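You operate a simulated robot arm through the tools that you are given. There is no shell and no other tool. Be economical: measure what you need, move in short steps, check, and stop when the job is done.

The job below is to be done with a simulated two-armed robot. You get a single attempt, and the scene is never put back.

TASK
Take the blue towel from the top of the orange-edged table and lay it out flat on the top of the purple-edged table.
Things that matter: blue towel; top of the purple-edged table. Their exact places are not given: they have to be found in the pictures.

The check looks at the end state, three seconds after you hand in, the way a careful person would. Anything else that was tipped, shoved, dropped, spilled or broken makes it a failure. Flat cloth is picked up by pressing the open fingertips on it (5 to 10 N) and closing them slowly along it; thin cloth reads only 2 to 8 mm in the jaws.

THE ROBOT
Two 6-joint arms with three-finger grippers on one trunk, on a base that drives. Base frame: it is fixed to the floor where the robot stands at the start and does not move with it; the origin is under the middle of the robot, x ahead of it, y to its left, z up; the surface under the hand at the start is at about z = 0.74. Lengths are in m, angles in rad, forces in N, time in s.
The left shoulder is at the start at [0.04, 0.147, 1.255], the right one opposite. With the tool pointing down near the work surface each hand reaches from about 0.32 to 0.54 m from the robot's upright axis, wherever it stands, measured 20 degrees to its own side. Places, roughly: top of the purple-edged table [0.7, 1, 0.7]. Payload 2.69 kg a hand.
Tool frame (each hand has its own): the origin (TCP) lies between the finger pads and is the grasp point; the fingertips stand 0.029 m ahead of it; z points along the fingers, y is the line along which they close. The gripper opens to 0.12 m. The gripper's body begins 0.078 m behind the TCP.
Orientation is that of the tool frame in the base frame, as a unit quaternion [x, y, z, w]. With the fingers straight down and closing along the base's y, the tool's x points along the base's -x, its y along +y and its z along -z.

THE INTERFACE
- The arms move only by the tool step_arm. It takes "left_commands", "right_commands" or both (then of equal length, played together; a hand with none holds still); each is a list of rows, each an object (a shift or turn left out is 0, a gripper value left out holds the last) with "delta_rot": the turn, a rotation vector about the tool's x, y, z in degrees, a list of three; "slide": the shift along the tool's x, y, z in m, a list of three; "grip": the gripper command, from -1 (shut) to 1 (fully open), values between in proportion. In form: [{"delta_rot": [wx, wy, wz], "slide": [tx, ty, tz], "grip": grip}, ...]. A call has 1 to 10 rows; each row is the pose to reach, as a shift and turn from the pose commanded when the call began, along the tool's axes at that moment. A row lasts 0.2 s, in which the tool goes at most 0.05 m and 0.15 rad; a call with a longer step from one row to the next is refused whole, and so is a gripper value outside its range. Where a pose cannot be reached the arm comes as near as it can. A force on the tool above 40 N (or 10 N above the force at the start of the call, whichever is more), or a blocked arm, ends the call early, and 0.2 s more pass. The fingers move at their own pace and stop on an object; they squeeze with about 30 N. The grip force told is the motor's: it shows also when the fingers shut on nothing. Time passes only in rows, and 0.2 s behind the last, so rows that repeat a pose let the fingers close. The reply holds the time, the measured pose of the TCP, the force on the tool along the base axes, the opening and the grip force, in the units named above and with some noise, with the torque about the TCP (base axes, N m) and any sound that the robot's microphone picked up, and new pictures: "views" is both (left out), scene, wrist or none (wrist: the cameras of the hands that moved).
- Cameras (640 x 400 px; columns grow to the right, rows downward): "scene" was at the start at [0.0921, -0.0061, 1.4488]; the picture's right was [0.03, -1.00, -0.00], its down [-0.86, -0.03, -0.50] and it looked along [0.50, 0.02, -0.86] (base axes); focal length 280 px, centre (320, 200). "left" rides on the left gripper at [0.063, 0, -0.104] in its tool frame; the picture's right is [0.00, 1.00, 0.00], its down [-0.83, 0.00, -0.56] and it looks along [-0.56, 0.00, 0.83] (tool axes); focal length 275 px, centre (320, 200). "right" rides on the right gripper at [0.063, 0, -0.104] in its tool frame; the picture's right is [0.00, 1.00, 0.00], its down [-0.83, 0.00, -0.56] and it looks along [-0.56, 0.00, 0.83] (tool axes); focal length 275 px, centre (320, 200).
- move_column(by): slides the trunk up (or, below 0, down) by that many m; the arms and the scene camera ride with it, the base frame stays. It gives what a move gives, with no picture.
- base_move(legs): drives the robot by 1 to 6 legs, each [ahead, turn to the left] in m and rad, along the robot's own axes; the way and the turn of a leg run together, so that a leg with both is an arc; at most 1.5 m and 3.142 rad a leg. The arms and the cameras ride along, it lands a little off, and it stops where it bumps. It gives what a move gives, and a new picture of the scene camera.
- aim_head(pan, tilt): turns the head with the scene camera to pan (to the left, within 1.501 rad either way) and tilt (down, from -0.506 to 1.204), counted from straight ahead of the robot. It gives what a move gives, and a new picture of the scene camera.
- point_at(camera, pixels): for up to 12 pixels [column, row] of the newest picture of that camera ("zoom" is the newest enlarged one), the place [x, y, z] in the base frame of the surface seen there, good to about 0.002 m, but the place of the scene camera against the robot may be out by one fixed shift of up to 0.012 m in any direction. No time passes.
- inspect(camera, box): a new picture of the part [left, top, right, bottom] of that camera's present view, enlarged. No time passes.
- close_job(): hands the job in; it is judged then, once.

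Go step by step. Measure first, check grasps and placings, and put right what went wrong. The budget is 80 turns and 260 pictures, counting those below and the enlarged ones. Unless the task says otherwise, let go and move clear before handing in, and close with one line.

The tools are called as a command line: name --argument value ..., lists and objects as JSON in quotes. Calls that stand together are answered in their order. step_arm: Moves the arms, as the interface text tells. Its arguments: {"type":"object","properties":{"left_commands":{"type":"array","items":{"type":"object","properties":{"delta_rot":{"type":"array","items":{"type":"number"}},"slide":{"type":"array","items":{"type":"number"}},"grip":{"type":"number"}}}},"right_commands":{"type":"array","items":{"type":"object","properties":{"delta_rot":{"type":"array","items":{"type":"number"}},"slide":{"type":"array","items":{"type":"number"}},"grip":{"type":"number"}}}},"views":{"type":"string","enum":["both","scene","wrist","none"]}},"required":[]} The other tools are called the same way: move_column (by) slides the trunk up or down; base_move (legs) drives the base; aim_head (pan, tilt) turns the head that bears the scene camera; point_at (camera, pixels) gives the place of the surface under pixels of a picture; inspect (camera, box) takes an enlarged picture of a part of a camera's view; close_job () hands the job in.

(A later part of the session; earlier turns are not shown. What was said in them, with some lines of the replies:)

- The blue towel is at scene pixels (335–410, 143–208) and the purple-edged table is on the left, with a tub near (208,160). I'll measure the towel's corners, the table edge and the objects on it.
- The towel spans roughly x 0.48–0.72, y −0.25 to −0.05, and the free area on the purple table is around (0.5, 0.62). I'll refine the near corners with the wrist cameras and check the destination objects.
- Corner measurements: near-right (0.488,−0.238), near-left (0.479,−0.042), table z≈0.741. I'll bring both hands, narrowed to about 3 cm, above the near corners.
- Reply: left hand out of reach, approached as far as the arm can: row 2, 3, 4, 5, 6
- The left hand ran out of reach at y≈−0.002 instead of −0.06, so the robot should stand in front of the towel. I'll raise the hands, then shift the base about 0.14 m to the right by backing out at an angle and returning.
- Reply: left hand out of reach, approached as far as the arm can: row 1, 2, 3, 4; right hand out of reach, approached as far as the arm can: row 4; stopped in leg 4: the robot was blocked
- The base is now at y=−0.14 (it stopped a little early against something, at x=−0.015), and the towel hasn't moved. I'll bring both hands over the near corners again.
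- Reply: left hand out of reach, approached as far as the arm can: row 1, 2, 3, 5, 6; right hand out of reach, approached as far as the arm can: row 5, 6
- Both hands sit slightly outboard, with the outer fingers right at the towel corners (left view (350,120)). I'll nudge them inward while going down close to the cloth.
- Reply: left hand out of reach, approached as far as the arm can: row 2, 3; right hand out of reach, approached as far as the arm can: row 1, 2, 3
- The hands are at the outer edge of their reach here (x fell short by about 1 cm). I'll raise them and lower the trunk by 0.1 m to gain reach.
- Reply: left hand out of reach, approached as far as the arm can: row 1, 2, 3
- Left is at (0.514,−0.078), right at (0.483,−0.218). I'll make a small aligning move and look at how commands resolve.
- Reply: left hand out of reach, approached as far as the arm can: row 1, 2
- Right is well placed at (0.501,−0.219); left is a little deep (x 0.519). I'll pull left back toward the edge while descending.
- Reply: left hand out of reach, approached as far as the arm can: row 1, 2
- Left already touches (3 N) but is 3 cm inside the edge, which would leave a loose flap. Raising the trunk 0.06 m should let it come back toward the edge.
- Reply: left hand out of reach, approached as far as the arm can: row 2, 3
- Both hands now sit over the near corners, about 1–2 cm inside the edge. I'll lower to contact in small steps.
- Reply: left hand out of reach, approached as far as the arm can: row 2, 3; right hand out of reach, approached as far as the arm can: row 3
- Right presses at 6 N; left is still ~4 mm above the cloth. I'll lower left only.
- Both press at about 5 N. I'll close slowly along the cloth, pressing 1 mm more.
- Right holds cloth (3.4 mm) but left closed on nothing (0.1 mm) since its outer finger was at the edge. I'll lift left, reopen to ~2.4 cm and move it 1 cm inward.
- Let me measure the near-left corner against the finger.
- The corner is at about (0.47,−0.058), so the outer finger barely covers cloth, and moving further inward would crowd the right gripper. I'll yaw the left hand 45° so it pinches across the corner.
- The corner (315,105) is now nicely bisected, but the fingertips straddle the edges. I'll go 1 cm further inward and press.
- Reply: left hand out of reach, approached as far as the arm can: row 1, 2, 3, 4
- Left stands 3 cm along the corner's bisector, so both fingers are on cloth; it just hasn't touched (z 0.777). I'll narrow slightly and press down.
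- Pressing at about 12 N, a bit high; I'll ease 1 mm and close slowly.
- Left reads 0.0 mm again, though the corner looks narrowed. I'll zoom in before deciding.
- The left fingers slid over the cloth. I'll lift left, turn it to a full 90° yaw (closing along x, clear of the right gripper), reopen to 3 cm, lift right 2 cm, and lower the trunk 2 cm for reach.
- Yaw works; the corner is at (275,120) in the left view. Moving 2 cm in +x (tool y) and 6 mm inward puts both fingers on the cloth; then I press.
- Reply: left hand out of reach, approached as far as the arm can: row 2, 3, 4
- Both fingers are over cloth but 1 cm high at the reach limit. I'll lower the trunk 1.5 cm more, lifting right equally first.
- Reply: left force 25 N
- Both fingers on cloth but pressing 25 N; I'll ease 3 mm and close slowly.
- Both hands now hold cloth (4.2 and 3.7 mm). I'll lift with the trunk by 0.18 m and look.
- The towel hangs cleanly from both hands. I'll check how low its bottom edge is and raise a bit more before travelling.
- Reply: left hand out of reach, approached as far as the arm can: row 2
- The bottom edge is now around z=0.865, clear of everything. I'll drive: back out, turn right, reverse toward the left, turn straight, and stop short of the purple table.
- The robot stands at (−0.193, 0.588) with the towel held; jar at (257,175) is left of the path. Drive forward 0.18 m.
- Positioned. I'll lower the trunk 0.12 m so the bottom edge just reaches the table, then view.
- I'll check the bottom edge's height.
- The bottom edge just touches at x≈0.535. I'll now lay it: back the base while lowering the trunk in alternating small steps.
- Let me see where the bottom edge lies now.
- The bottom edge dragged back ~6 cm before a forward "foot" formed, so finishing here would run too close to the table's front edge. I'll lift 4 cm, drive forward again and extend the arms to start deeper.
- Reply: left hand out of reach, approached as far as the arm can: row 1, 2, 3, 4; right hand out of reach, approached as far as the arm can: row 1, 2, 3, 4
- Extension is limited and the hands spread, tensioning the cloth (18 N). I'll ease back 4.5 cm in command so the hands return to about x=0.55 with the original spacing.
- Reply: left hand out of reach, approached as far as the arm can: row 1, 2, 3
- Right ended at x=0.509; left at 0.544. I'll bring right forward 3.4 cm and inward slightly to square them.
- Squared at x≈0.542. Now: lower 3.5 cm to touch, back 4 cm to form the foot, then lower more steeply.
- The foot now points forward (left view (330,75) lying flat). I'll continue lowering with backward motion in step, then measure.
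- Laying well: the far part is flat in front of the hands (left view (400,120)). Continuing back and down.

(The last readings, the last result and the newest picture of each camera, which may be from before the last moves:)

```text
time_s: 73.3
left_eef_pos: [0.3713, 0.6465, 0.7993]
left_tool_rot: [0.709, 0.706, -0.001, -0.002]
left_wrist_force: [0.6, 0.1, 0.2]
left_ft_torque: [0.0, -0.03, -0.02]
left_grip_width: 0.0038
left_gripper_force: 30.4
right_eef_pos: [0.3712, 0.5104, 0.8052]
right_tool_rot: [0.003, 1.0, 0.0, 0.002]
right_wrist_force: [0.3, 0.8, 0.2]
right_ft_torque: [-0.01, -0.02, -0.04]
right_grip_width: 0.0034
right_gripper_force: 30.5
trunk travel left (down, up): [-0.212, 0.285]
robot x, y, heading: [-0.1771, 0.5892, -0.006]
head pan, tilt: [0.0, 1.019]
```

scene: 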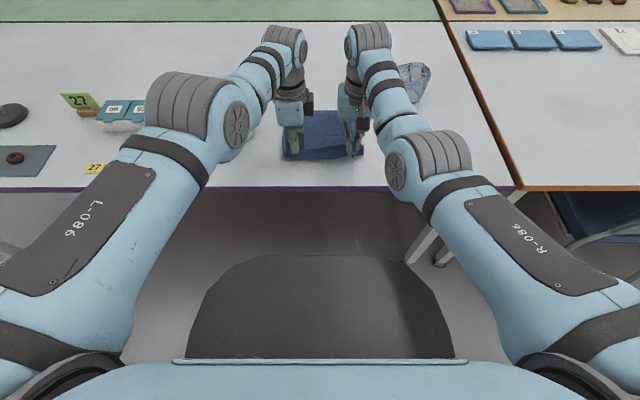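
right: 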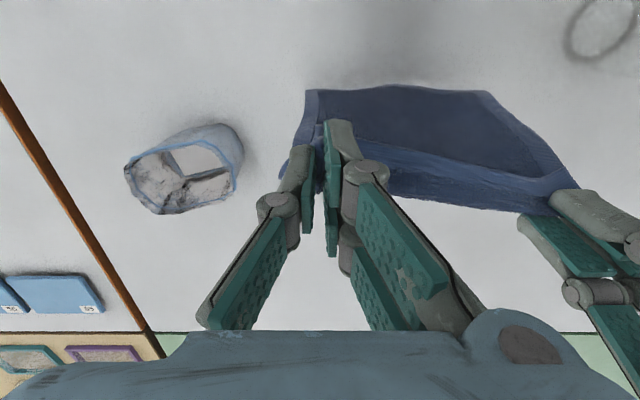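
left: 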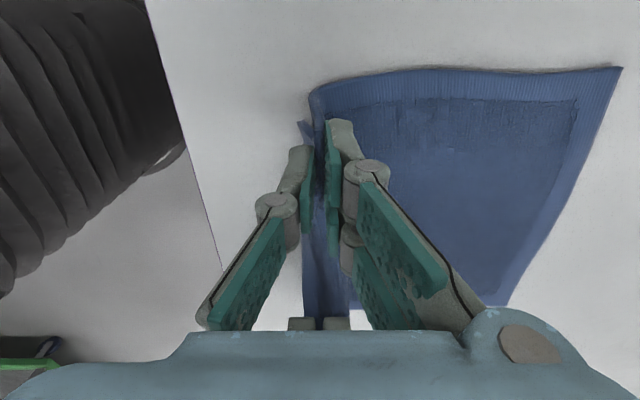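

Nearly flat: the far corner is at (620,68) of the left view. Last bit: back 4 cm and down 2 cm to the table.

base_move --legs '[[-0.025, 0]]'

move_column --by -0.02

base_move --legs '[[-0.015, 0]]'

step_arm --left_commands '[{"slide": [0, 0, 0.0]}]' --right_commands '[{"slide": [0, 0, 0.004]}]' --views "both"

```text
time_s: 74.1
left_eef_pos: [0.3496, 0.6473, 0.7961]
left_tool_rot: [0.708, 0.707, -0.002, -0.003]
left_wrist_force: [0.6, -0.7, 0.7]
left_ft_torque: [-0.01, 0.01, -0.04]
left_grip_width: 0.004
left_gripper_force: 30.3
right_eef_pos: [0.3478, 0.5087, 0.8041]
right_tool_rot: [0.002, 1.0, -0.001, 0.0]
right_wrist_force: [0.9, -0.8, -0.4]
right_ft_torque: [0.01, 0.04, -0.01]
right_grip_width: 0.0031
right_gripper_force: 30.1
trunk travel left (down, up): [-0.212, 0.285]
robot x, y, heading: [-0.2002, 0.5884, -0.005]
head pan, tilt: [0.0, 1.019]
```

scene: 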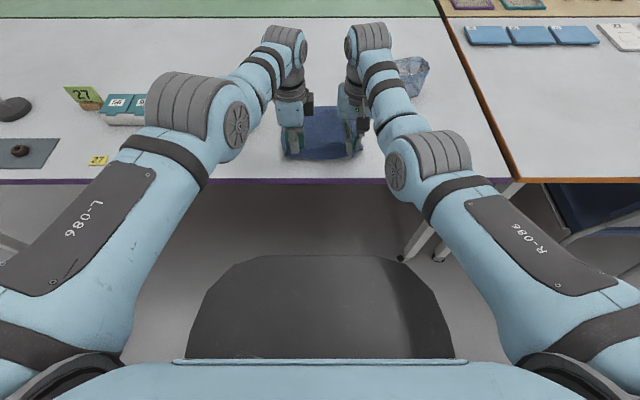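

```text
time_s: 74.8
left_eef_pos: [0.348, 0.6455, 0.7788]
left_tool_rot: [0.708, 0.706, -0.001, -0.002]
left_wrist_force: [-0.4, -0.5, 0.0]
left_ft_torque: [0.01, -0.06, -0.04]
left_grip_width: 0.0041
left_gripper_force: 30.1
right_eef_pos: [0.3458, 0.5096, 0.7855]
right_tool_rot: [0.001, 1.0, 0.0, 0.001]
right_wrist_force: [0.3, -0.2, 0.1]
right_ft_torque: [0.0, -0.01, 0.01]
right_grip_width: 0.0034
right_gripper_force: 29.8
trunk travel left (down, up): [-0.192, 0.305]
robot x, y, heading: [-0.1988, 0.5892, -0.004]
head pan, tilt: [0.0, 1.019]
```

```text
time_s: 75.5
left_eef_pos: [0.3353, 0.6465, 0.7768]
left_tool_rot: [0.708, 0.706, -0.001, -0.002]
left_wrist_force: [0.4, -1.0, 0.3]
left_ft_torque: [-0.04, -0.03, -0.03]
left_grip_width: 0.0043
left_gripper_force: 29.9
right_eef_pos: [0.3322, 0.5106, 0.7833]
right_tool_rot: [0.002, 1.0, 0.001, 0.002]
right_wrist_force: [0.6, -1.4, 0.4]
right_ft_torque: [-0.01, 0.04, -0.03]
right_grip_width: 0.0031
right_gripper_force: 30.0
trunk travel left (down, up): [-0.192, 0.305]
robot x, y, heading: [-0.2138, 0.591, -0.007]
head pan, tilt: [0.0, 1.019]
```

scene: 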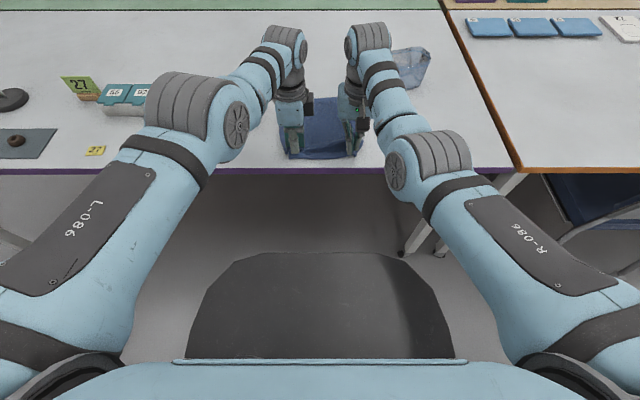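

```text
time_s: 75.9
left_eef_pos: [0.3323, 0.6464, 0.7791]
left_tool_rot: [0.708, 0.706, 0.0, -0.002]
left_wrist_force: [0.9, 0.7, 0.5]
left_ft_torque: [-0.02, -0.02, -0.02]
left_grip_width: 0.0041
left_gripper_force: 30.5
right_eef_pos: [0.3318, 0.5108, 0.7795]
right_tool_rot: [0.002, 1.0, 0.0, 0.002]
right_wrist_force: [0.5, 0.0, 0.0]
right_ft_torque: [-0.01, 0.0, -0.01]
right_grip_width: 0.0032
right_gripper_force: 30.1
trunk travel left (down, up): [-0.192, 0.305]
robot x, y, heading: [-0.2132, 0.59, -0.003]
head pan, tilt: [0.0, 1.019]
```

scene: 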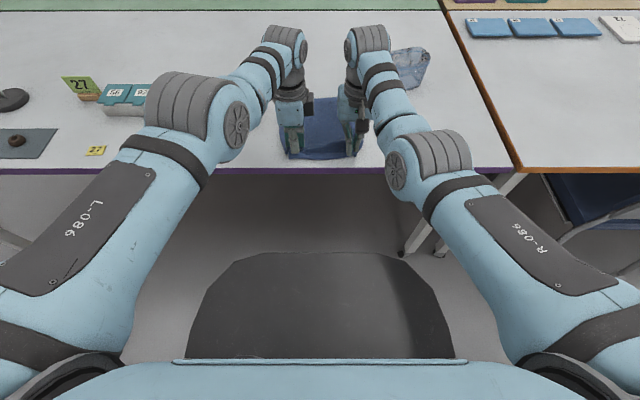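
right: 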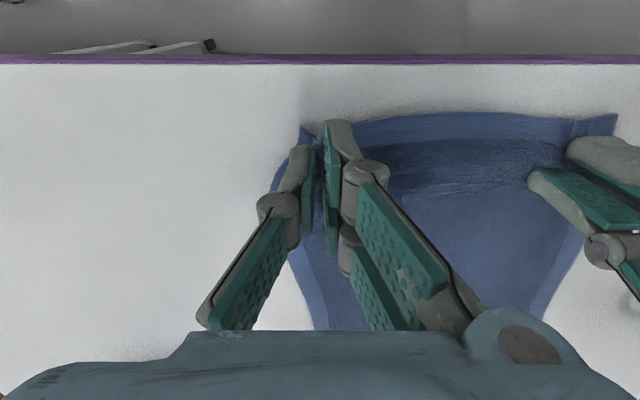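
left: 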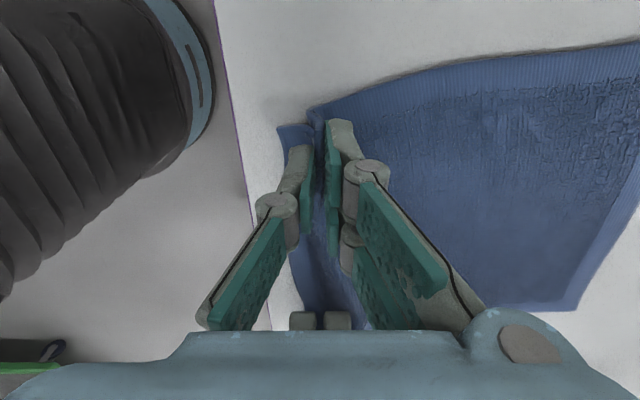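

Flat apart from the two pinches, and the front margin to the table edge is fine. I'll lower ~7 mm so the tips rest on the table, then open slowly, which spreads the pinched folds back out.

step_arm --left_commands '[{"slide": [0, 0, 0.004]}, {"slide": [0, 0, 0.007]}, {"slide": [0, 0, 0.007]}]' --right_commands '[{"slide": [0, 0, 0.004]}, {"slide": [0, 0, 0.007]}, {"slide": [0, 0, 0.007]}]' --views "none"

```text
time_s: 76.7
left_eef_pos: [0.3327, 0.6461, 0.7731]
left_tool_rot: [0.707, 0.707, 0.001, -0.001]
left_wrist_force: [1.3, -0.5, 11.6]
left_ft_torque: [0.03, -0.08, -0.01]
left_grip_width: 0.0042
left_gripper_force: 30.3
right_eef_pos: [0.3314, 0.5098, 0.7749]
right_tool_rot: [0.001, 1.0, -0.001, 0.002]
right_wrist_force: [0.2, -0.7, 0.0]
right_ft_torque: [0.02, 0.02, -0.04]
right_grip_width: 0.003
right_gripper_force: 30.5
trunk travel left (down, up): [-0.192, 0.305]
robot x, y, heading: [-0.2139, 0.5947, -0.0]
head pan, tilt: [0.0, 1.019]
```

Left presses at 11 N; right is ~2 mm above. I'll even these out and open slowly to about 4 cm.

step_arm --left_commands '[{"slide": [0, 0, -0.002], "grip": -1}, {"slide": [0, 0, -0.002], "grip": -0.9}, {"slide": [0, 0, -0.002], "grip": -0.8}, {"slide": [0, 0, -0.002], "grip": -0.7}, {"slide": [0, 0, -0.002], "grip": -0.6}, {"slide": [0, 0, -0.002], "grip": -0.5}, {"slide": [0, 0, -0.002], "grip": -0.4}, {"slide": [0, 0, -0.006], "grip": -0.4}, {"slide": [0, 0, -0.015], "grip": -0.4}, {"slide": [0, 0, -0.03], "grip": -0.4}]' --right_commands '[{"slide": [0, 0, 0.003], "grip": -1}, {"slide": [0, 0, 0.003], "grip": -0.9}, {"slide": [0, 0, 0.003], "grip": -0.8}, {"slide": [0, 0, 0.003], "grip": -0.7}, {"slide": [0, 0, 0.003], "grip": -0.6}, {"slide": [0, 0, 0.003], "grip": -0.5}, {"slide": [0, 0, 0.003], "grip": -0.4}, {"slide": [0, 0, -0.003], "grip": -0.4}, {"slide": [0, 0, -0.015], "grip": -0.4}, {"slide": [0, 0, -0.03], "grip": -0.4}]' --views "wrist"

```text
time_s: 78.9
left_eef_pos: [0.3354, 0.647, 0.8016]
left_tool_rot: [0.707, 0.707, -0.001, -0.003]
left_wrist_force: [0.3, -0.1, -0.4]
left_ft_torque: [-0.02, 0.01, 0.01]
left_grip_width: 0.0362
left_gripper_force: 0.1
right_eef_pos: [0.3314, 0.5119, 0.8051]
right_tool_rot: [0.002, 1.0, 0.0, 0.001]
right_wrist_force: [-0.2, 0.5, 0.4]
right_ft_torque: [-0.01, 0.03, 0.0]
right_grip_width: 0.0359
right_gripper_force: 0.0
trunk travel left (down, up): [-0.192, 0.305]
robot x, y, heading: [-0.2127, 0.5883, -0.006]
head pan, tilt: [0.0, 1.019]
```

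right: 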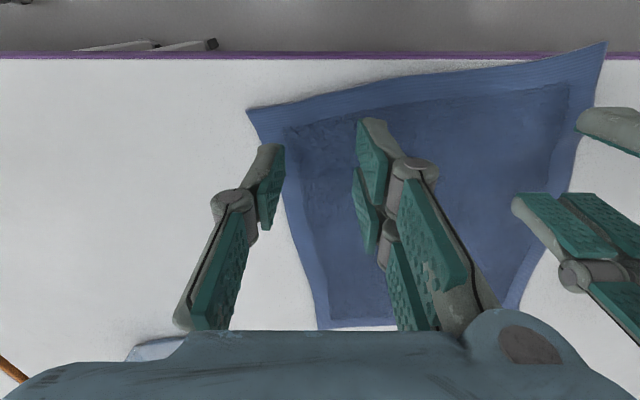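
left: 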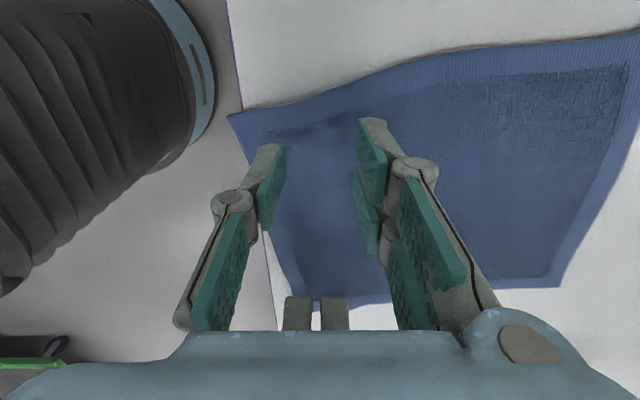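

Released and the folds spread out nicely, but the near-left corner (605,42 right view / 228,115 left view) sits very close to the table's front edge. I'll raise the hands clear and measure.

step_arm --left_commands '[{"slide": [0, 0, -0.04]}, {"slide": [0, 0, -0.08]}, {"slide": [0, 0, -0.1]}]' --right_commands '[{"slide": [0, 0, -0.04]}, {"slide": [0, 0, -0.08]}, {"slide": [0, 0, -0.1]}]' --views "both"

```text
time_s: 79.7
left_eef_pos: [0.3345, 0.6483, 0.9043]
left_tool_rot: [0.708, 0.707, -0.001, -0.002]
left_wrist_force: [0.2, -0.9, 0.2]
left_ft_torque: [0.02, -0.02, 0.0]
left_grip_width: 0.0363
left_gripper_force: 0.0
right_eef_pos: [0.3313, 0.5109, 0.9047]
right_tool_rot: [0.002, 1.0, 0.001, 0.002]
right_wrist_force: [-0.1, 0.4, 0.3]
right_ft_torque: [0.03, -0.02, 0.0]
right_grip_width: 0.036
right_gripper_force: 0.0
trunk travel left (down, up): [-0.192, 0.305]
robot x, y, heading: [-0.2129, 0.5903, -0.002]
head pan, tilt: [0.0, 1.019]
```

scene: 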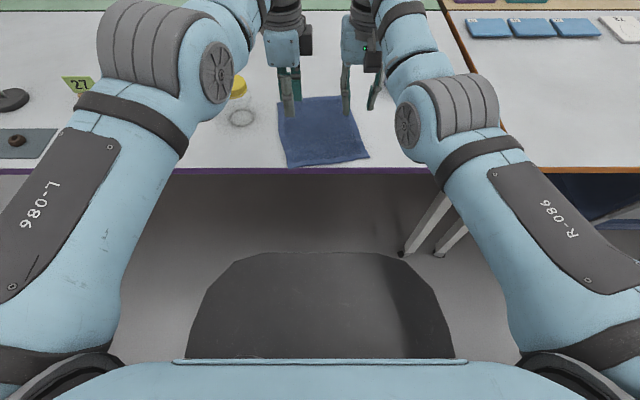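
right: 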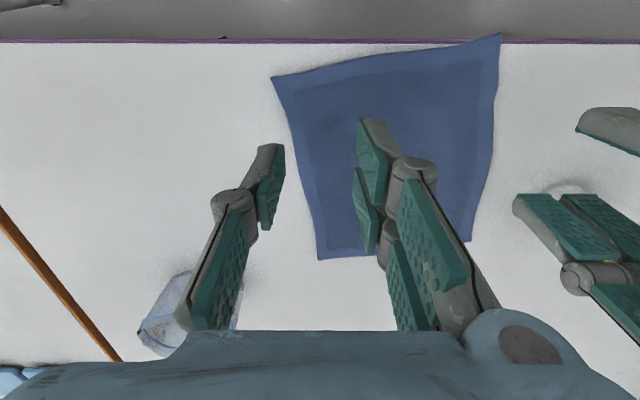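
left: 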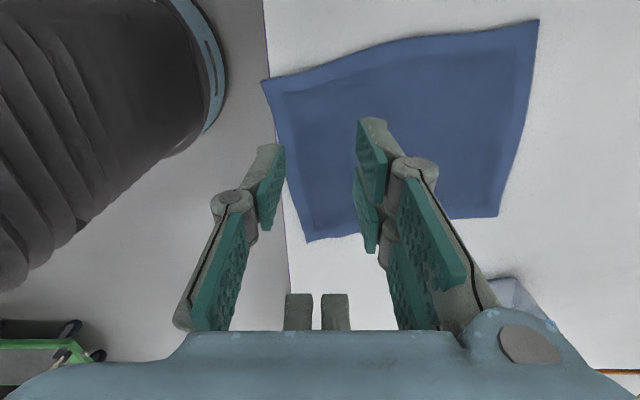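

The towel is flat and unfolded, but slightly rotated with its near-left corner just over the front edge. I'll measure the corners, then press near the far part and push it forward.

point_at --camera "right" --pixels '[[276, 80], [497, 40], [320, 256], [468, 238], [480, 46], [400, 62], [250, 48]]'

point_at --camera "left" --pixels '[[266, 84], [535, 24], [495, 214], [308, 238], [268, 95], [278, 160], [400, 120]]'

```text
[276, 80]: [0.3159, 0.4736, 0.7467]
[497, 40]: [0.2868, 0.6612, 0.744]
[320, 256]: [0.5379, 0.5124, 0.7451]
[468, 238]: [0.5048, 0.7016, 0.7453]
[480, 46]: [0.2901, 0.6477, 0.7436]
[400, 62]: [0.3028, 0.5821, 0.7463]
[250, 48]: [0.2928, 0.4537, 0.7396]
```

```text
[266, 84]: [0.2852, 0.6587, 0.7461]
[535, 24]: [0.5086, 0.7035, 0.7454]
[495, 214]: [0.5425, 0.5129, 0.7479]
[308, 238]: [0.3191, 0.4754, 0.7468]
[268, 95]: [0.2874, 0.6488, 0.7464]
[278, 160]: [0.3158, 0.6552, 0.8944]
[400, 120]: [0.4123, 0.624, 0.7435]
```

The near-left corner is right at the table edge (x≈0.285). I'll drive forward 0.13 m, lower over the far half, press, and push the towel ~4.5 cm deeper.

base_move --legs '[[0.13, 0]]'

move_column --by -0.115

step_arm --left_commands '[{"slide": [-0.008, 0, 0.0]}]' --right_commands '[{"slide": [0, 0, 0]}]' --views "both"

```text
time_s: 81.0
left_eef_pos: [0.4636, 0.6461, 0.9046]
left_tool_rot: [0.708, 0.706, 0.001, -0.001]
left_wrist_force: [0.7, -0.4, -0.7]
left_ft_torque: [-0.01, 0.01, 0.05]
left_grip_width: 0.0359
left_gripper_force: 0.1
right_eef_pos: [0.4623, 0.5106, 0.906]
right_tool_rot: [0.002, 1.0, 0.0, 0.003]
right_wrist_force: [0.1, -0.3, -1.0]
right_ft_torque: [0.02, 0.02, 0.02]
right_grip_width: 0.0358
right_gripper_force: 0.0
trunk travel left (down, up): [-0.192, 0.305]
robot x, y, heading: [-0.0851, 0.5896, -0.001]
head pan, tilt: [0.0, 1.019]
```

scene: 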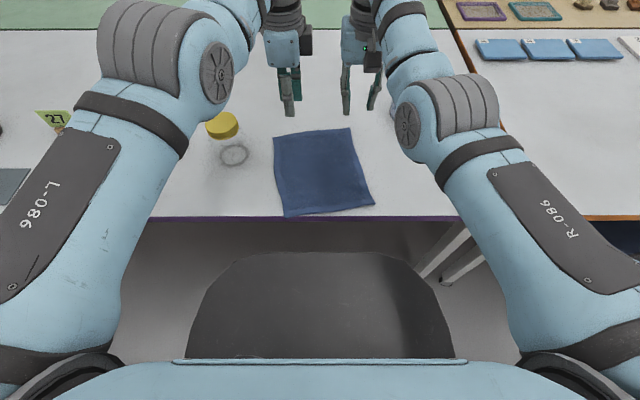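

```text
time_s: 82.5
left_eef_pos: [0.4638, 0.6457, 0.7877]
left_tool_rot: [0.708, 0.706, -0.001, -0.002]
left_wrist_force: [0.3, -0.1, 0.6]
left_ft_torque: [0.0, 0.0, 0.0]
left_grip_width: 0.0362
left_gripper_force: 0.1
right_eef_pos: [0.4618, 0.5101, 0.7889]
right_tool_rot: [0.002, 1.0, -0.001, 0.001]
right_wrist_force: [0.3, -0.9, 0.4]
right_ft_torque: [0.0, -0.01, -0.03]
right_grip_width: 0.0361
right_gripper_force: 0.1
trunk travel left (down, up): [-0.077, 0.42]
robot x, y, heading: [-0.0838, 0.5931, -0.008]
head pan, tilt: [0.0, 1.019]
```

```text
time_s: 82.9
left_eef_pos: [0.463, 0.6382, 0.7883]
left_tool_rot: [0.707, 0.707, 0.001, -0.002]
left_wrist_force: [-0.3, 0.0, 0.4]
left_ft_torque: [-0.02, 0.02, 0.02]
left_grip_width: 0.036
left_gripper_force: 0.0
right_eef_pos: [0.4624, 0.5102, 0.7892]
right_tool_rot: [0.002, 1.0, 0.001, 0.002]
right_wrist_force: [0.9, -0.7, 0.3]
right_ft_torque: [0.02, -0.05, 0.01]
right_grip_width: 0.0361
right_gripper_force: 0.1
trunk travel left (down, up): [-0.077, 0.42]
robot x, y, heading: [-0.0828, 0.5904, -0.004]
head pan, tilt: [0.0, 1.019]
```

scene: 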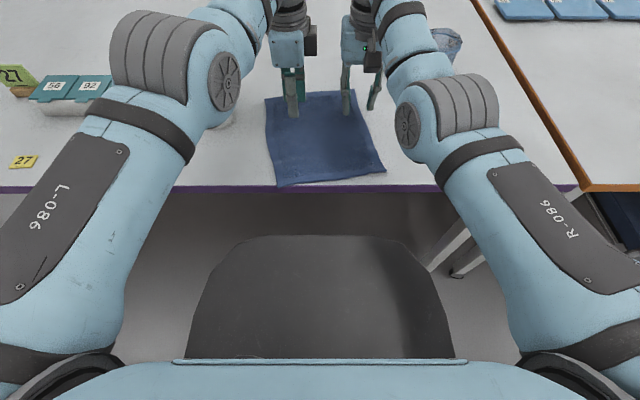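
right: 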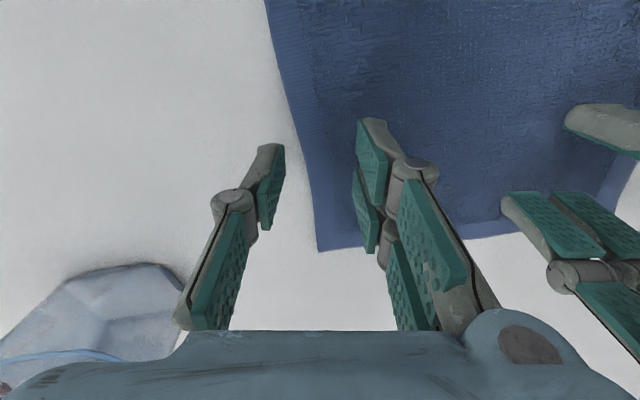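
left: 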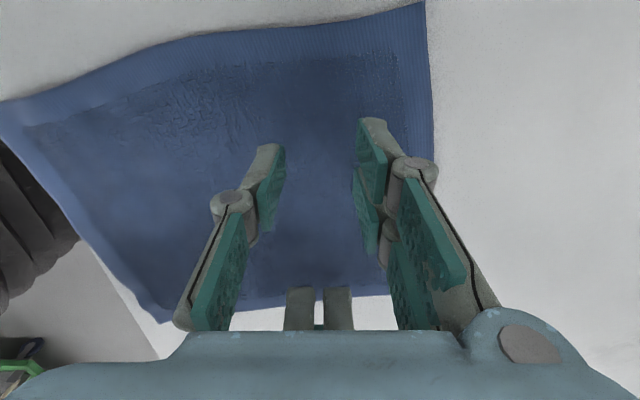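

Right's outer finger is off the towel, so I'll shift right 2 cm inward and press both down lightly.

step_arm --left_commands '[{"slide": [0, 0, 0.0]}, {"slide": [0, 0, 0.01]}, {"slide": [0, 0, 0.016]}, {"slide": [0, 0, 0.018]}]' --right_commands '[{"slide": [0, 0.02, 0]}, {"slide": [0, 0.02, 0.01]}, {"slide": [0, 0.02, 0.016]}, {"slide": [0, 0.02, 0.018]}]' --views "none"

```text
time_s: 83.9
left_eef_pos: [0.4638, 0.6373, 0.7716]
left_tool_rot: [0.708, 0.707, 0.001, -0.001]
left_wrist_force: [2.1, -0.1, 9.1]
left_ft_torque: [-0.04, -0.12, 0.03]
left_grip_width: 0.0365
left_gripper_force: 0.1
right_eef_pos: [0.4611, 0.5296, 0.7732]
right_tool_rot: [0.002, 1.0, 0.001, 0.003]
right_wrist_force: [0.5, 0.0, 4.3]
right_ft_torque: [0.02, -0.03, -0.02]
right_grip_width: 0.0358
right_gripper_force: 0.0
trunk travel left (down, up): [-0.077, 0.42]
robot x, y, heading: [-0.0824, 0.5877, -0.006]
head pan, tilt: [0.0, 1.019]
```

Pressing 9 N and 4 N. Now push forward slowly: left 5.5 cm, right 4 cm, which also squares the towel.

step_arm --left_commands '[{"slide": [0, 0.006, 0]}, {"slide": [0, 0.012, 0]}, {"slide": [0, 0.018, 0]}, {"slide": [0, 0.024, 0]}, {"slide": [0, 0.03, 0]}, {"slide": [0, 0.036, 0]}, {"slide": [0, 0.042, 0]}, {"slide": [0, 0.048, 0]}, {"slide": [0, 0.055, 0]}, {"slide": [0, 0.055, 0]}]' --right_commands '[{"slide": [-0.004, 0, 0.001]}, {"slide": [-0.008, 0, 0.001]}, {"slide": [-0.013, 0, 0.001]}, {"slide": [-0.017, 0, 0.001]}, {"slide": [-0.022, 0, 0.001]}, {"slide": [-0.026, 0, 0.001]}, {"slide": [-0.03, 0, 0.001]}, {"slide": [-0.035, 0, 0.001]}, {"slide": [-0.04, 0, 0.001]}, {"slide": [-0.04, 0, 0.001]}]' --views "both"

```text
time_s: 86.1
left_eef_pos: [0.4627, 0.6426, 0.7723]
left_tool_rot: [0.708, 0.706, 0.001, 0.0]
left_wrist_force: [1.9, -4.1, 7.1]
left_ft_torque: [-0.11, -0.11, 0.01]
left_grip_width: 0.0364
left_gripper_force: 0.0
left hand out of reach, approached as far as the arm can: row 1, 2, 3, 4, 5, 6, 7, 8, 9, 10
right_eef_pos: [0.4674, 0.5223, 0.7703]
right_tool_rot: [0.001, 1.0, 0.0, 0.004]
right_wrist_force: [-1.2, 2.1, 26.0]
right_ft_torque: [0.54, 0.1, 0.05]
right_grip_width: 0.0375
right_gripper_force: 0.1
right hand out of reach, approached as far as the arm can: row 3, 4, 5, 6, 7, 8, 9, 10
trunk travel left (down, up): [-0.077, 0.42]
robot x, y, heading: [-0.085, 0.5902, -0.008]
head pan, tilt: [0.0, 1.019]
```

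scene: 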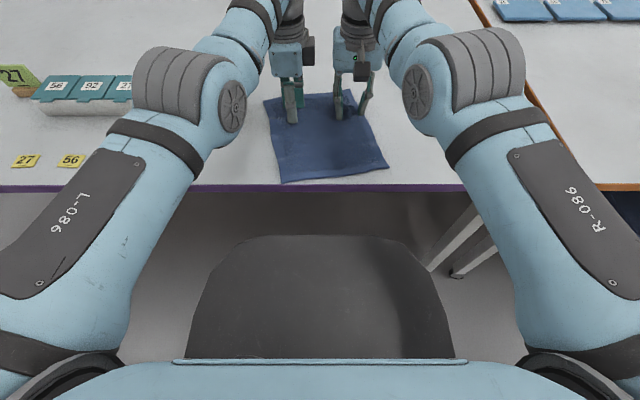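
right: 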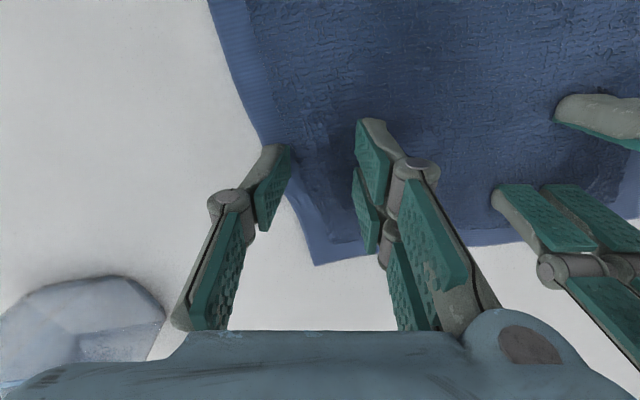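
left: 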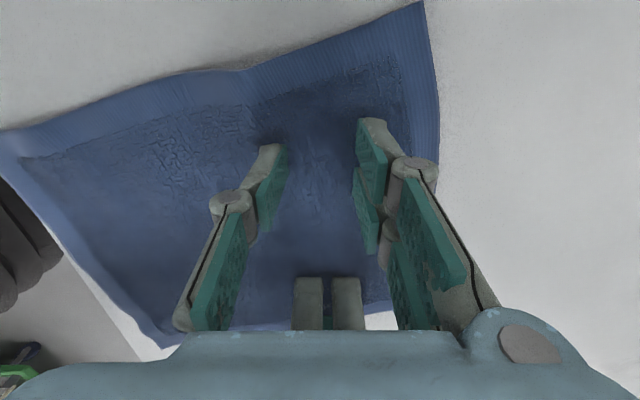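

The arms can't extend further, so I'll return their commands to the pressed pose and push with the base instead.

step_arm --left_commands '[{"slide": [0, -0.025, -0.002]}, {"slide": [0, -0.055, -0.001]}, {"slide": [0, -0.055, 0]}]' --right_commands '[{"slide": [0.02, 0, -0.006]}, {"slide": [0.04, 0, -0.003]}, {"slide": [0.04, 0, -0.001]}]' --views "none"

```text
time_s: 86.8
left_eef_pos: [0.4513, 0.6351, 0.7701]
left_tool_rot: [0.707, 0.707, 0.004, 0.001]
left_wrist_force: [-2.7, 1.3, 19.3]
left_ft_torque: [0.0, 0.13, -0.01]
left_grip_width: 0.0378
left_gripper_force: 0.1
left hand out of reach, approached as far as the arm can: row 1, 2, 3
right_eef_pos: [0.4631, 0.5307, 0.7751]
right_tool_rot: [0.002, 1.0, 0.0, 0.001]
right_wrist_force: [-0.3, 0.3, -0.4]
right_ft_torque: [0.0, 0.01, -0.03]
right_grip_width: 0.036
right_gripper_force: 0.1
right hand out of reach, approached as far as the arm can: row 1, 2, 3
trunk travel left (down, up): [-0.077, 0.42]
robot x, y, heading: [-0.0825, 0.5868, -0.007]
head pan, tilt: [0.0, 1.019]
stopped in row 3 (left hand): the force on the tool passed its limit at 46 N (the readings are from after the stop); the commanded pose is now the measured one
```

Left over-pressed and stopped; commands are now reset. I'll lift both clear and check the cloth before pushing with the base.

step_arm --left_commands '[{"slide": [0, 0, -0.02]}, {"slide": [0, 0.012, -0.03]}, {"slide": [0, 0.012, -0.03]}]' --right_commands '[{"slide": [0, 0, -0.02]}, {"slide": [0, 0, -0.03]}, {"slide": [0, 0, -0.03]}]' --views "both"

```text
time_s: 87.6
left_eef_pos: [0.4624, 0.6351, 0.799]
left_tool_rot: [0.706, 0.708, 0.002, 0.0]
left_wrist_force: [0.3, 0.1, 0.1]
left_ft_torque: [-0.04, 0.0, -0.01]
left_grip_width: 0.0358
left_gripper_force: 0.1
right_eef_pos: [0.4637, 0.5314, 0.8046]
right_tool_rot: [0.002, 1.0, 0.0, 0.0]
right_wrist_force: [0.4, -0.4, 0.3]
right_ft_torque: [0.03, 0.0, 0.0]
right_grip_width: 0.0363
right_gripper_force: 0.0
trunk travel left (down, up): [-0.077, 0.42]
robot x, y, heading: [-0.084, 0.5916, -0.008]
head pan, tilt: [0.0, 1.019]
```

scene: 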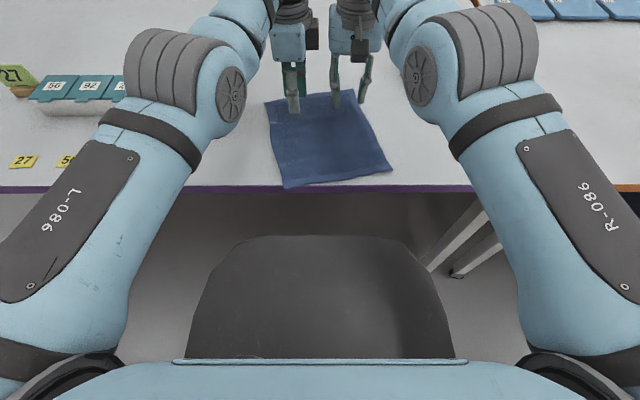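
right: 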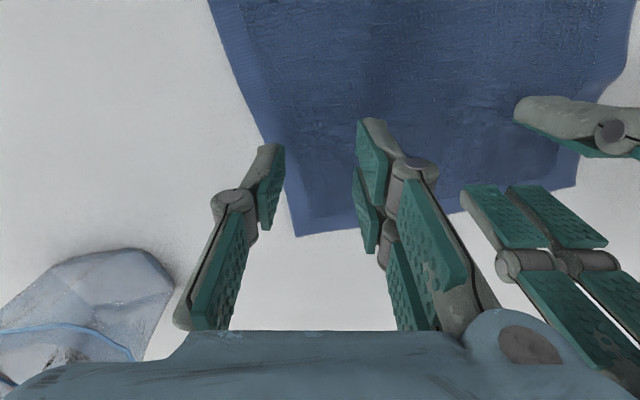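
left: 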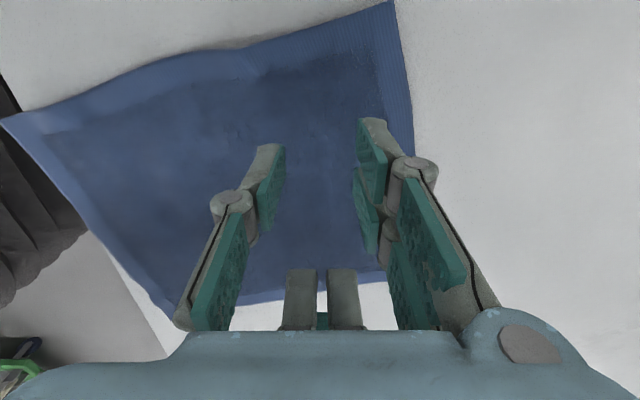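

Still flat. I'll press both at 5–10 N and then drive the base forward 5 cm, carrying the towel deeper.

step_arm --left_commands '[{"slide": [0, 0, 0.015]}, {"slide": [0, 0, 0.024]}, {"slide": [0, 0, 0.0285]}]' --right_commands '[{"slide": [0, 0, 0.018]}, {"slide": [0, 0, 0.029]}, {"slide": [0, 0, 0.034]}]' --views "none"

```text
time_s: 88.4
left_eef_pos: [0.4608, 0.6364, 0.7725]
left_tool_rot: [0.707, 0.707, 0.004, 0.001]
left_wrist_force: [1.7, 0.2, 3.5]
left_ft_torque: [-0.01, -0.02, 0.02]
left_grip_width: 0.0363
left_gripper_force: 0.1
right_eef_pos: [0.4635, 0.5317, 0.7703]
right_tool_rot: [0.002, 1.0, 0.0, 0.001]
right_wrist_force: [2.5, -0.7, 12.7]
right_ft_torque: [0.03, -0.07, 0.03]
right_grip_width: 0.0359
right_gripper_force: 0.0
trunk travel left (down, up): [-0.077, 0.42]
robot x, y, heading: [-0.0811, 0.5923, -0.003]
head pan, tilt: [0.0, 1.019]
```

step_arm --left_commands '[{"slide": [0, 0, 0.002]}]' --right_commands '[{"slide": [0, 0, -0.001]}]' --views "none"

base_move --legs '[[0.055, 0]]'

```text
time_s: 88.8
left_eef_pos: [0.4617, 0.6355, 0.7712]
left_tool_rot: [0.707, 0.707, 0.004, 0.002]
left_wrist_force: [-0.2, 0.2, 17.7]
left_ft_torque: [-0.04, -0.07, -0.05]
left_grip_width: 0.0368
left_gripper_force: 0.3
right_eef_pos: [0.4626, 0.5312, 0.7727]
right_tool_rot: [0.001, 1.0, -0.001, 0.0]
right_wrist_force: [2.0, 0.2, 7.4]
right_ft_torque: [0.05, -0.06, 0.0]
right_grip_width: 0.036
right_gripper_force: 0.2
trunk travel left (down, up): [-0.077, 0.42]
robot x, y, heading: [-0.0836, 0.5929, -0.005]
head pan, tilt: [0.0, 1.019]
```

```text
time_s: 89.8
left_eef_pos: [0.5147, 0.6351, 0.7703]
left_tool_rot: [0.707, 0.707, 0.004, 0.001]
left_wrist_force: [-0.5, -1.0, 18.0]
left_ft_torque: [-0.01, -0.04, 0.0]
left_grip_width: 0.0373
left_gripper_force: 0.0
right_eef_pos: [0.5146, 0.5299, 0.772]
right_tool_rot: [0.001, 1.0, -0.001, 0.0]
right_wrist_force: [-0.9, -0.2, 4.6]
right_ft_torque: [0.0, 0.04, -0.01]
right_grip_width: 0.0361
right_gripper_force: 0.0
trunk travel left (down, up): [-0.077, 0.42]
robot x, y, heading: [-0.0299, 0.5882, -0.004]
head pan, tilt: [0.0, 1.019]
```

scene: 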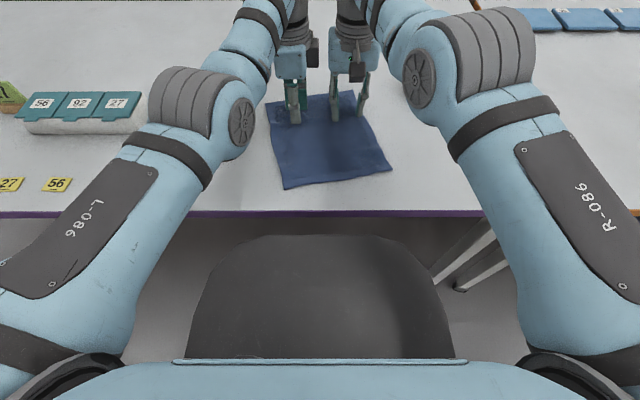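

The towel moved forward with the hands; its near edge (283,188)–(392,170) is now clear of the table edge. I'll lift straight up, first by the arms, then by the trunk, back off and check.

step_arm --left_commands '[{"slide": [0, 0, -0.01]}, {"slide": [0, 0, -0.03]}, {"slide": [0, 0, -0.04]}]' --right_commands '[{"slide": [0, 0, -0.01]}, {"slide": [0, 0, -0.03]}, {"slide": [0, 0, -0.04]}]' --views "none"

move_column --by 0.2

base_move --legs '[[-0.2, 0]]'

step_arm --left_commands '[{"slide": [0, 0, 0]}]' --views "both"

```text
time_s: 90.5
left_eef_pos: [0.5157, 0.6346, 0.8074]
left_tool_rot: [0.707, 0.707, 0.002, 0.0]
left_wrist_force: [-0.4, -0.4, 0.5]
left_ft_torque: [0.0, 0.02, 0.01]
left_grip_width: 0.0357
left_gripper_force: 0.1
right_eef_pos: [0.5141, 0.5291, 0.8069]
right_tool_rot: [0.003, 1.0, -0.001, -0.001]
right_wrist_force: [-0.5, -0.1, 0.2]
right_ft_torque: [0.0, 0.0, 0.03]
right_grip_width: 0.0361
right_gripper_force: 0.1
right hand out of reach, approached as far as the arm can: row 3
trunk travel left (down, up): [-0.077, 0.42]
robot x, y, heading: [-0.0315, 0.5916, -0.009]
head pan, tilt: [0.0, 1.019]
```

```text
time_s: 92.7
left_eef_pos: [0.5135, 0.6352, 1.009]
left_tool_rot: [0.707, 0.708, 0.002, 0.0]
left_wrist_force: [0.3, -0.4, -0.1]
left_ft_torque: [0.04, -0.01, -0.02]
left_grip_width: 0.0362
left_gripper_force: 0.1
right_eef_pos: [0.5132, 0.5301, 1.0083]
right_tool_rot: [0.003, 1.0, 0.0, -0.002]
right_wrist_force: [0.6, -0.1, -0.5]
right_ft_torque: [-0.01, 0.0, 0.0]
right_grip_width: 0.036
right_gripper_force: 0.0
trunk travel left (down, up): [-0.277, 0.22]
robot x, y, heading: [-0.0299, 0.5912, -0.002]
head pan, tilt: [0.0, 1.019]
```

```text
time_s: 94.3
left_eef_pos: [0.3137, 0.6378, 1.0073]
left_tool_rot: [0.706, 0.708, 0.001, -0.002]
left_wrist_force: [0.5, 0.6, -1.0]
left_ft_torque: [0.01, -0.01, -0.03]
left_grip_width: 0.0361
left_gripper_force: 0.1
right_eef_pos: [0.3135, 0.5316, 1.0079]
right_tool_rot: [0.001, 1.0, -0.001, -0.003]
right_wrist_force: [0.3, 0.2, -0.4]
right_ft_torque: [-0.01, 0.0, 0.02]
right_grip_width: 0.0358
right_gripper_force: 0.0
trunk travel left (down, up): [-0.277, 0.22]
robot x, y, heading: [-0.2325, 0.5884, 0.0]
head pan, tilt: [0.0, 1.019]
```

scene: 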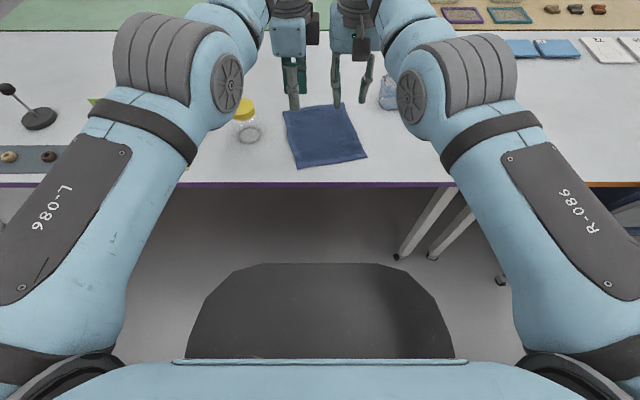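

```text
time_s: 94.7
left_eef_pos: [0.3141, 0.6374, 1.0083]
left_tool_rot: [0.707, 0.707, 0.001, -0.001]
left_wrist_force: [-0.3, 0.0, -0.6]
left_ft_torque: [0.04, 0.02, -0.03]
left_grip_width: 0.0359
left_gripper_force: 0.0
right_eef_pos: [0.3127, 0.5311, 1.0082]
right_tool_rot: [0.001, 1.0, -0.001, -0.003]
right_wrist_force: [-0.3, -0.6, -0.1]
right_ft_torque: [0.03, 0.01, 0.0]
right_grip_width: 0.0359
right_gripper_force: 0.1
trunk travel left (down, up): [-0.277, 0.22]
robot x, y, heading: [-0.2282, 0.5892, -0.003]
head pan, tilt: [0.0, 1.019]
```

scene: 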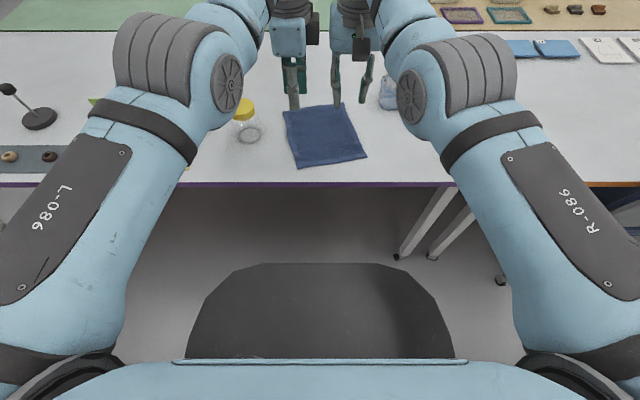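
left: 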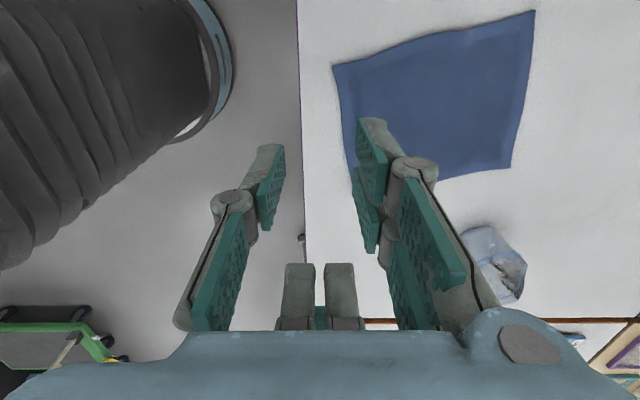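

The towel lies unfolded and fully on the table. A closer look and height check will confirm it is flat.

inspect --camera "left" --box '[300, 0, 560, 200]'

point_at --camera "left" --pixels '[[336, 68], [532, 14], [509, 165], [352, 162], [430, 40], [450, 100], [480, 60], [420, 130], [380, 90], [302, 100]]'

```text
2.00 times, centred on (430, 100) of left
```

zoom: 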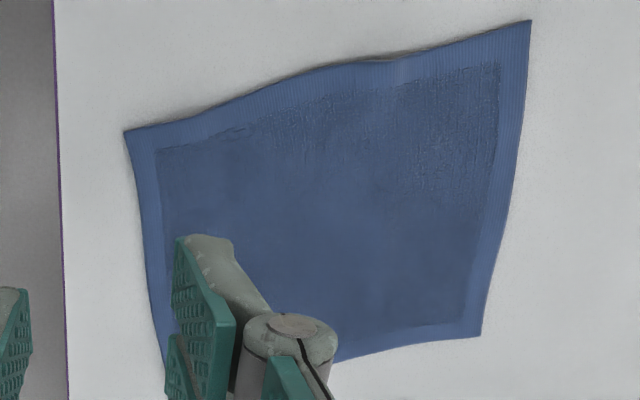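

```text
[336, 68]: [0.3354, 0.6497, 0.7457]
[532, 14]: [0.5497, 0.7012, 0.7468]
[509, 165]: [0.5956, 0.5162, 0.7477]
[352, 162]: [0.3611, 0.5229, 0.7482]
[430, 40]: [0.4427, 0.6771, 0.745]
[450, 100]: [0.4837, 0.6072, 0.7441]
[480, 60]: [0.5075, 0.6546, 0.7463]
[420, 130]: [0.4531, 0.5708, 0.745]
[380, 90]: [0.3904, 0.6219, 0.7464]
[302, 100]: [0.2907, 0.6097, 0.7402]
```

All four corners are on the purple-edged table, at least 4 cm from its edge. The surface is flat (z 0.744–0.748), nothing else has moved, and both hands are clear, so I'm handing in.

close_job

```text
The job is handed in.
```

The blue towel is lying flat and unfolded on top of the purple-edged table, with both hands released and clear. It sits turned by about 10 degrees relative to the table edge.
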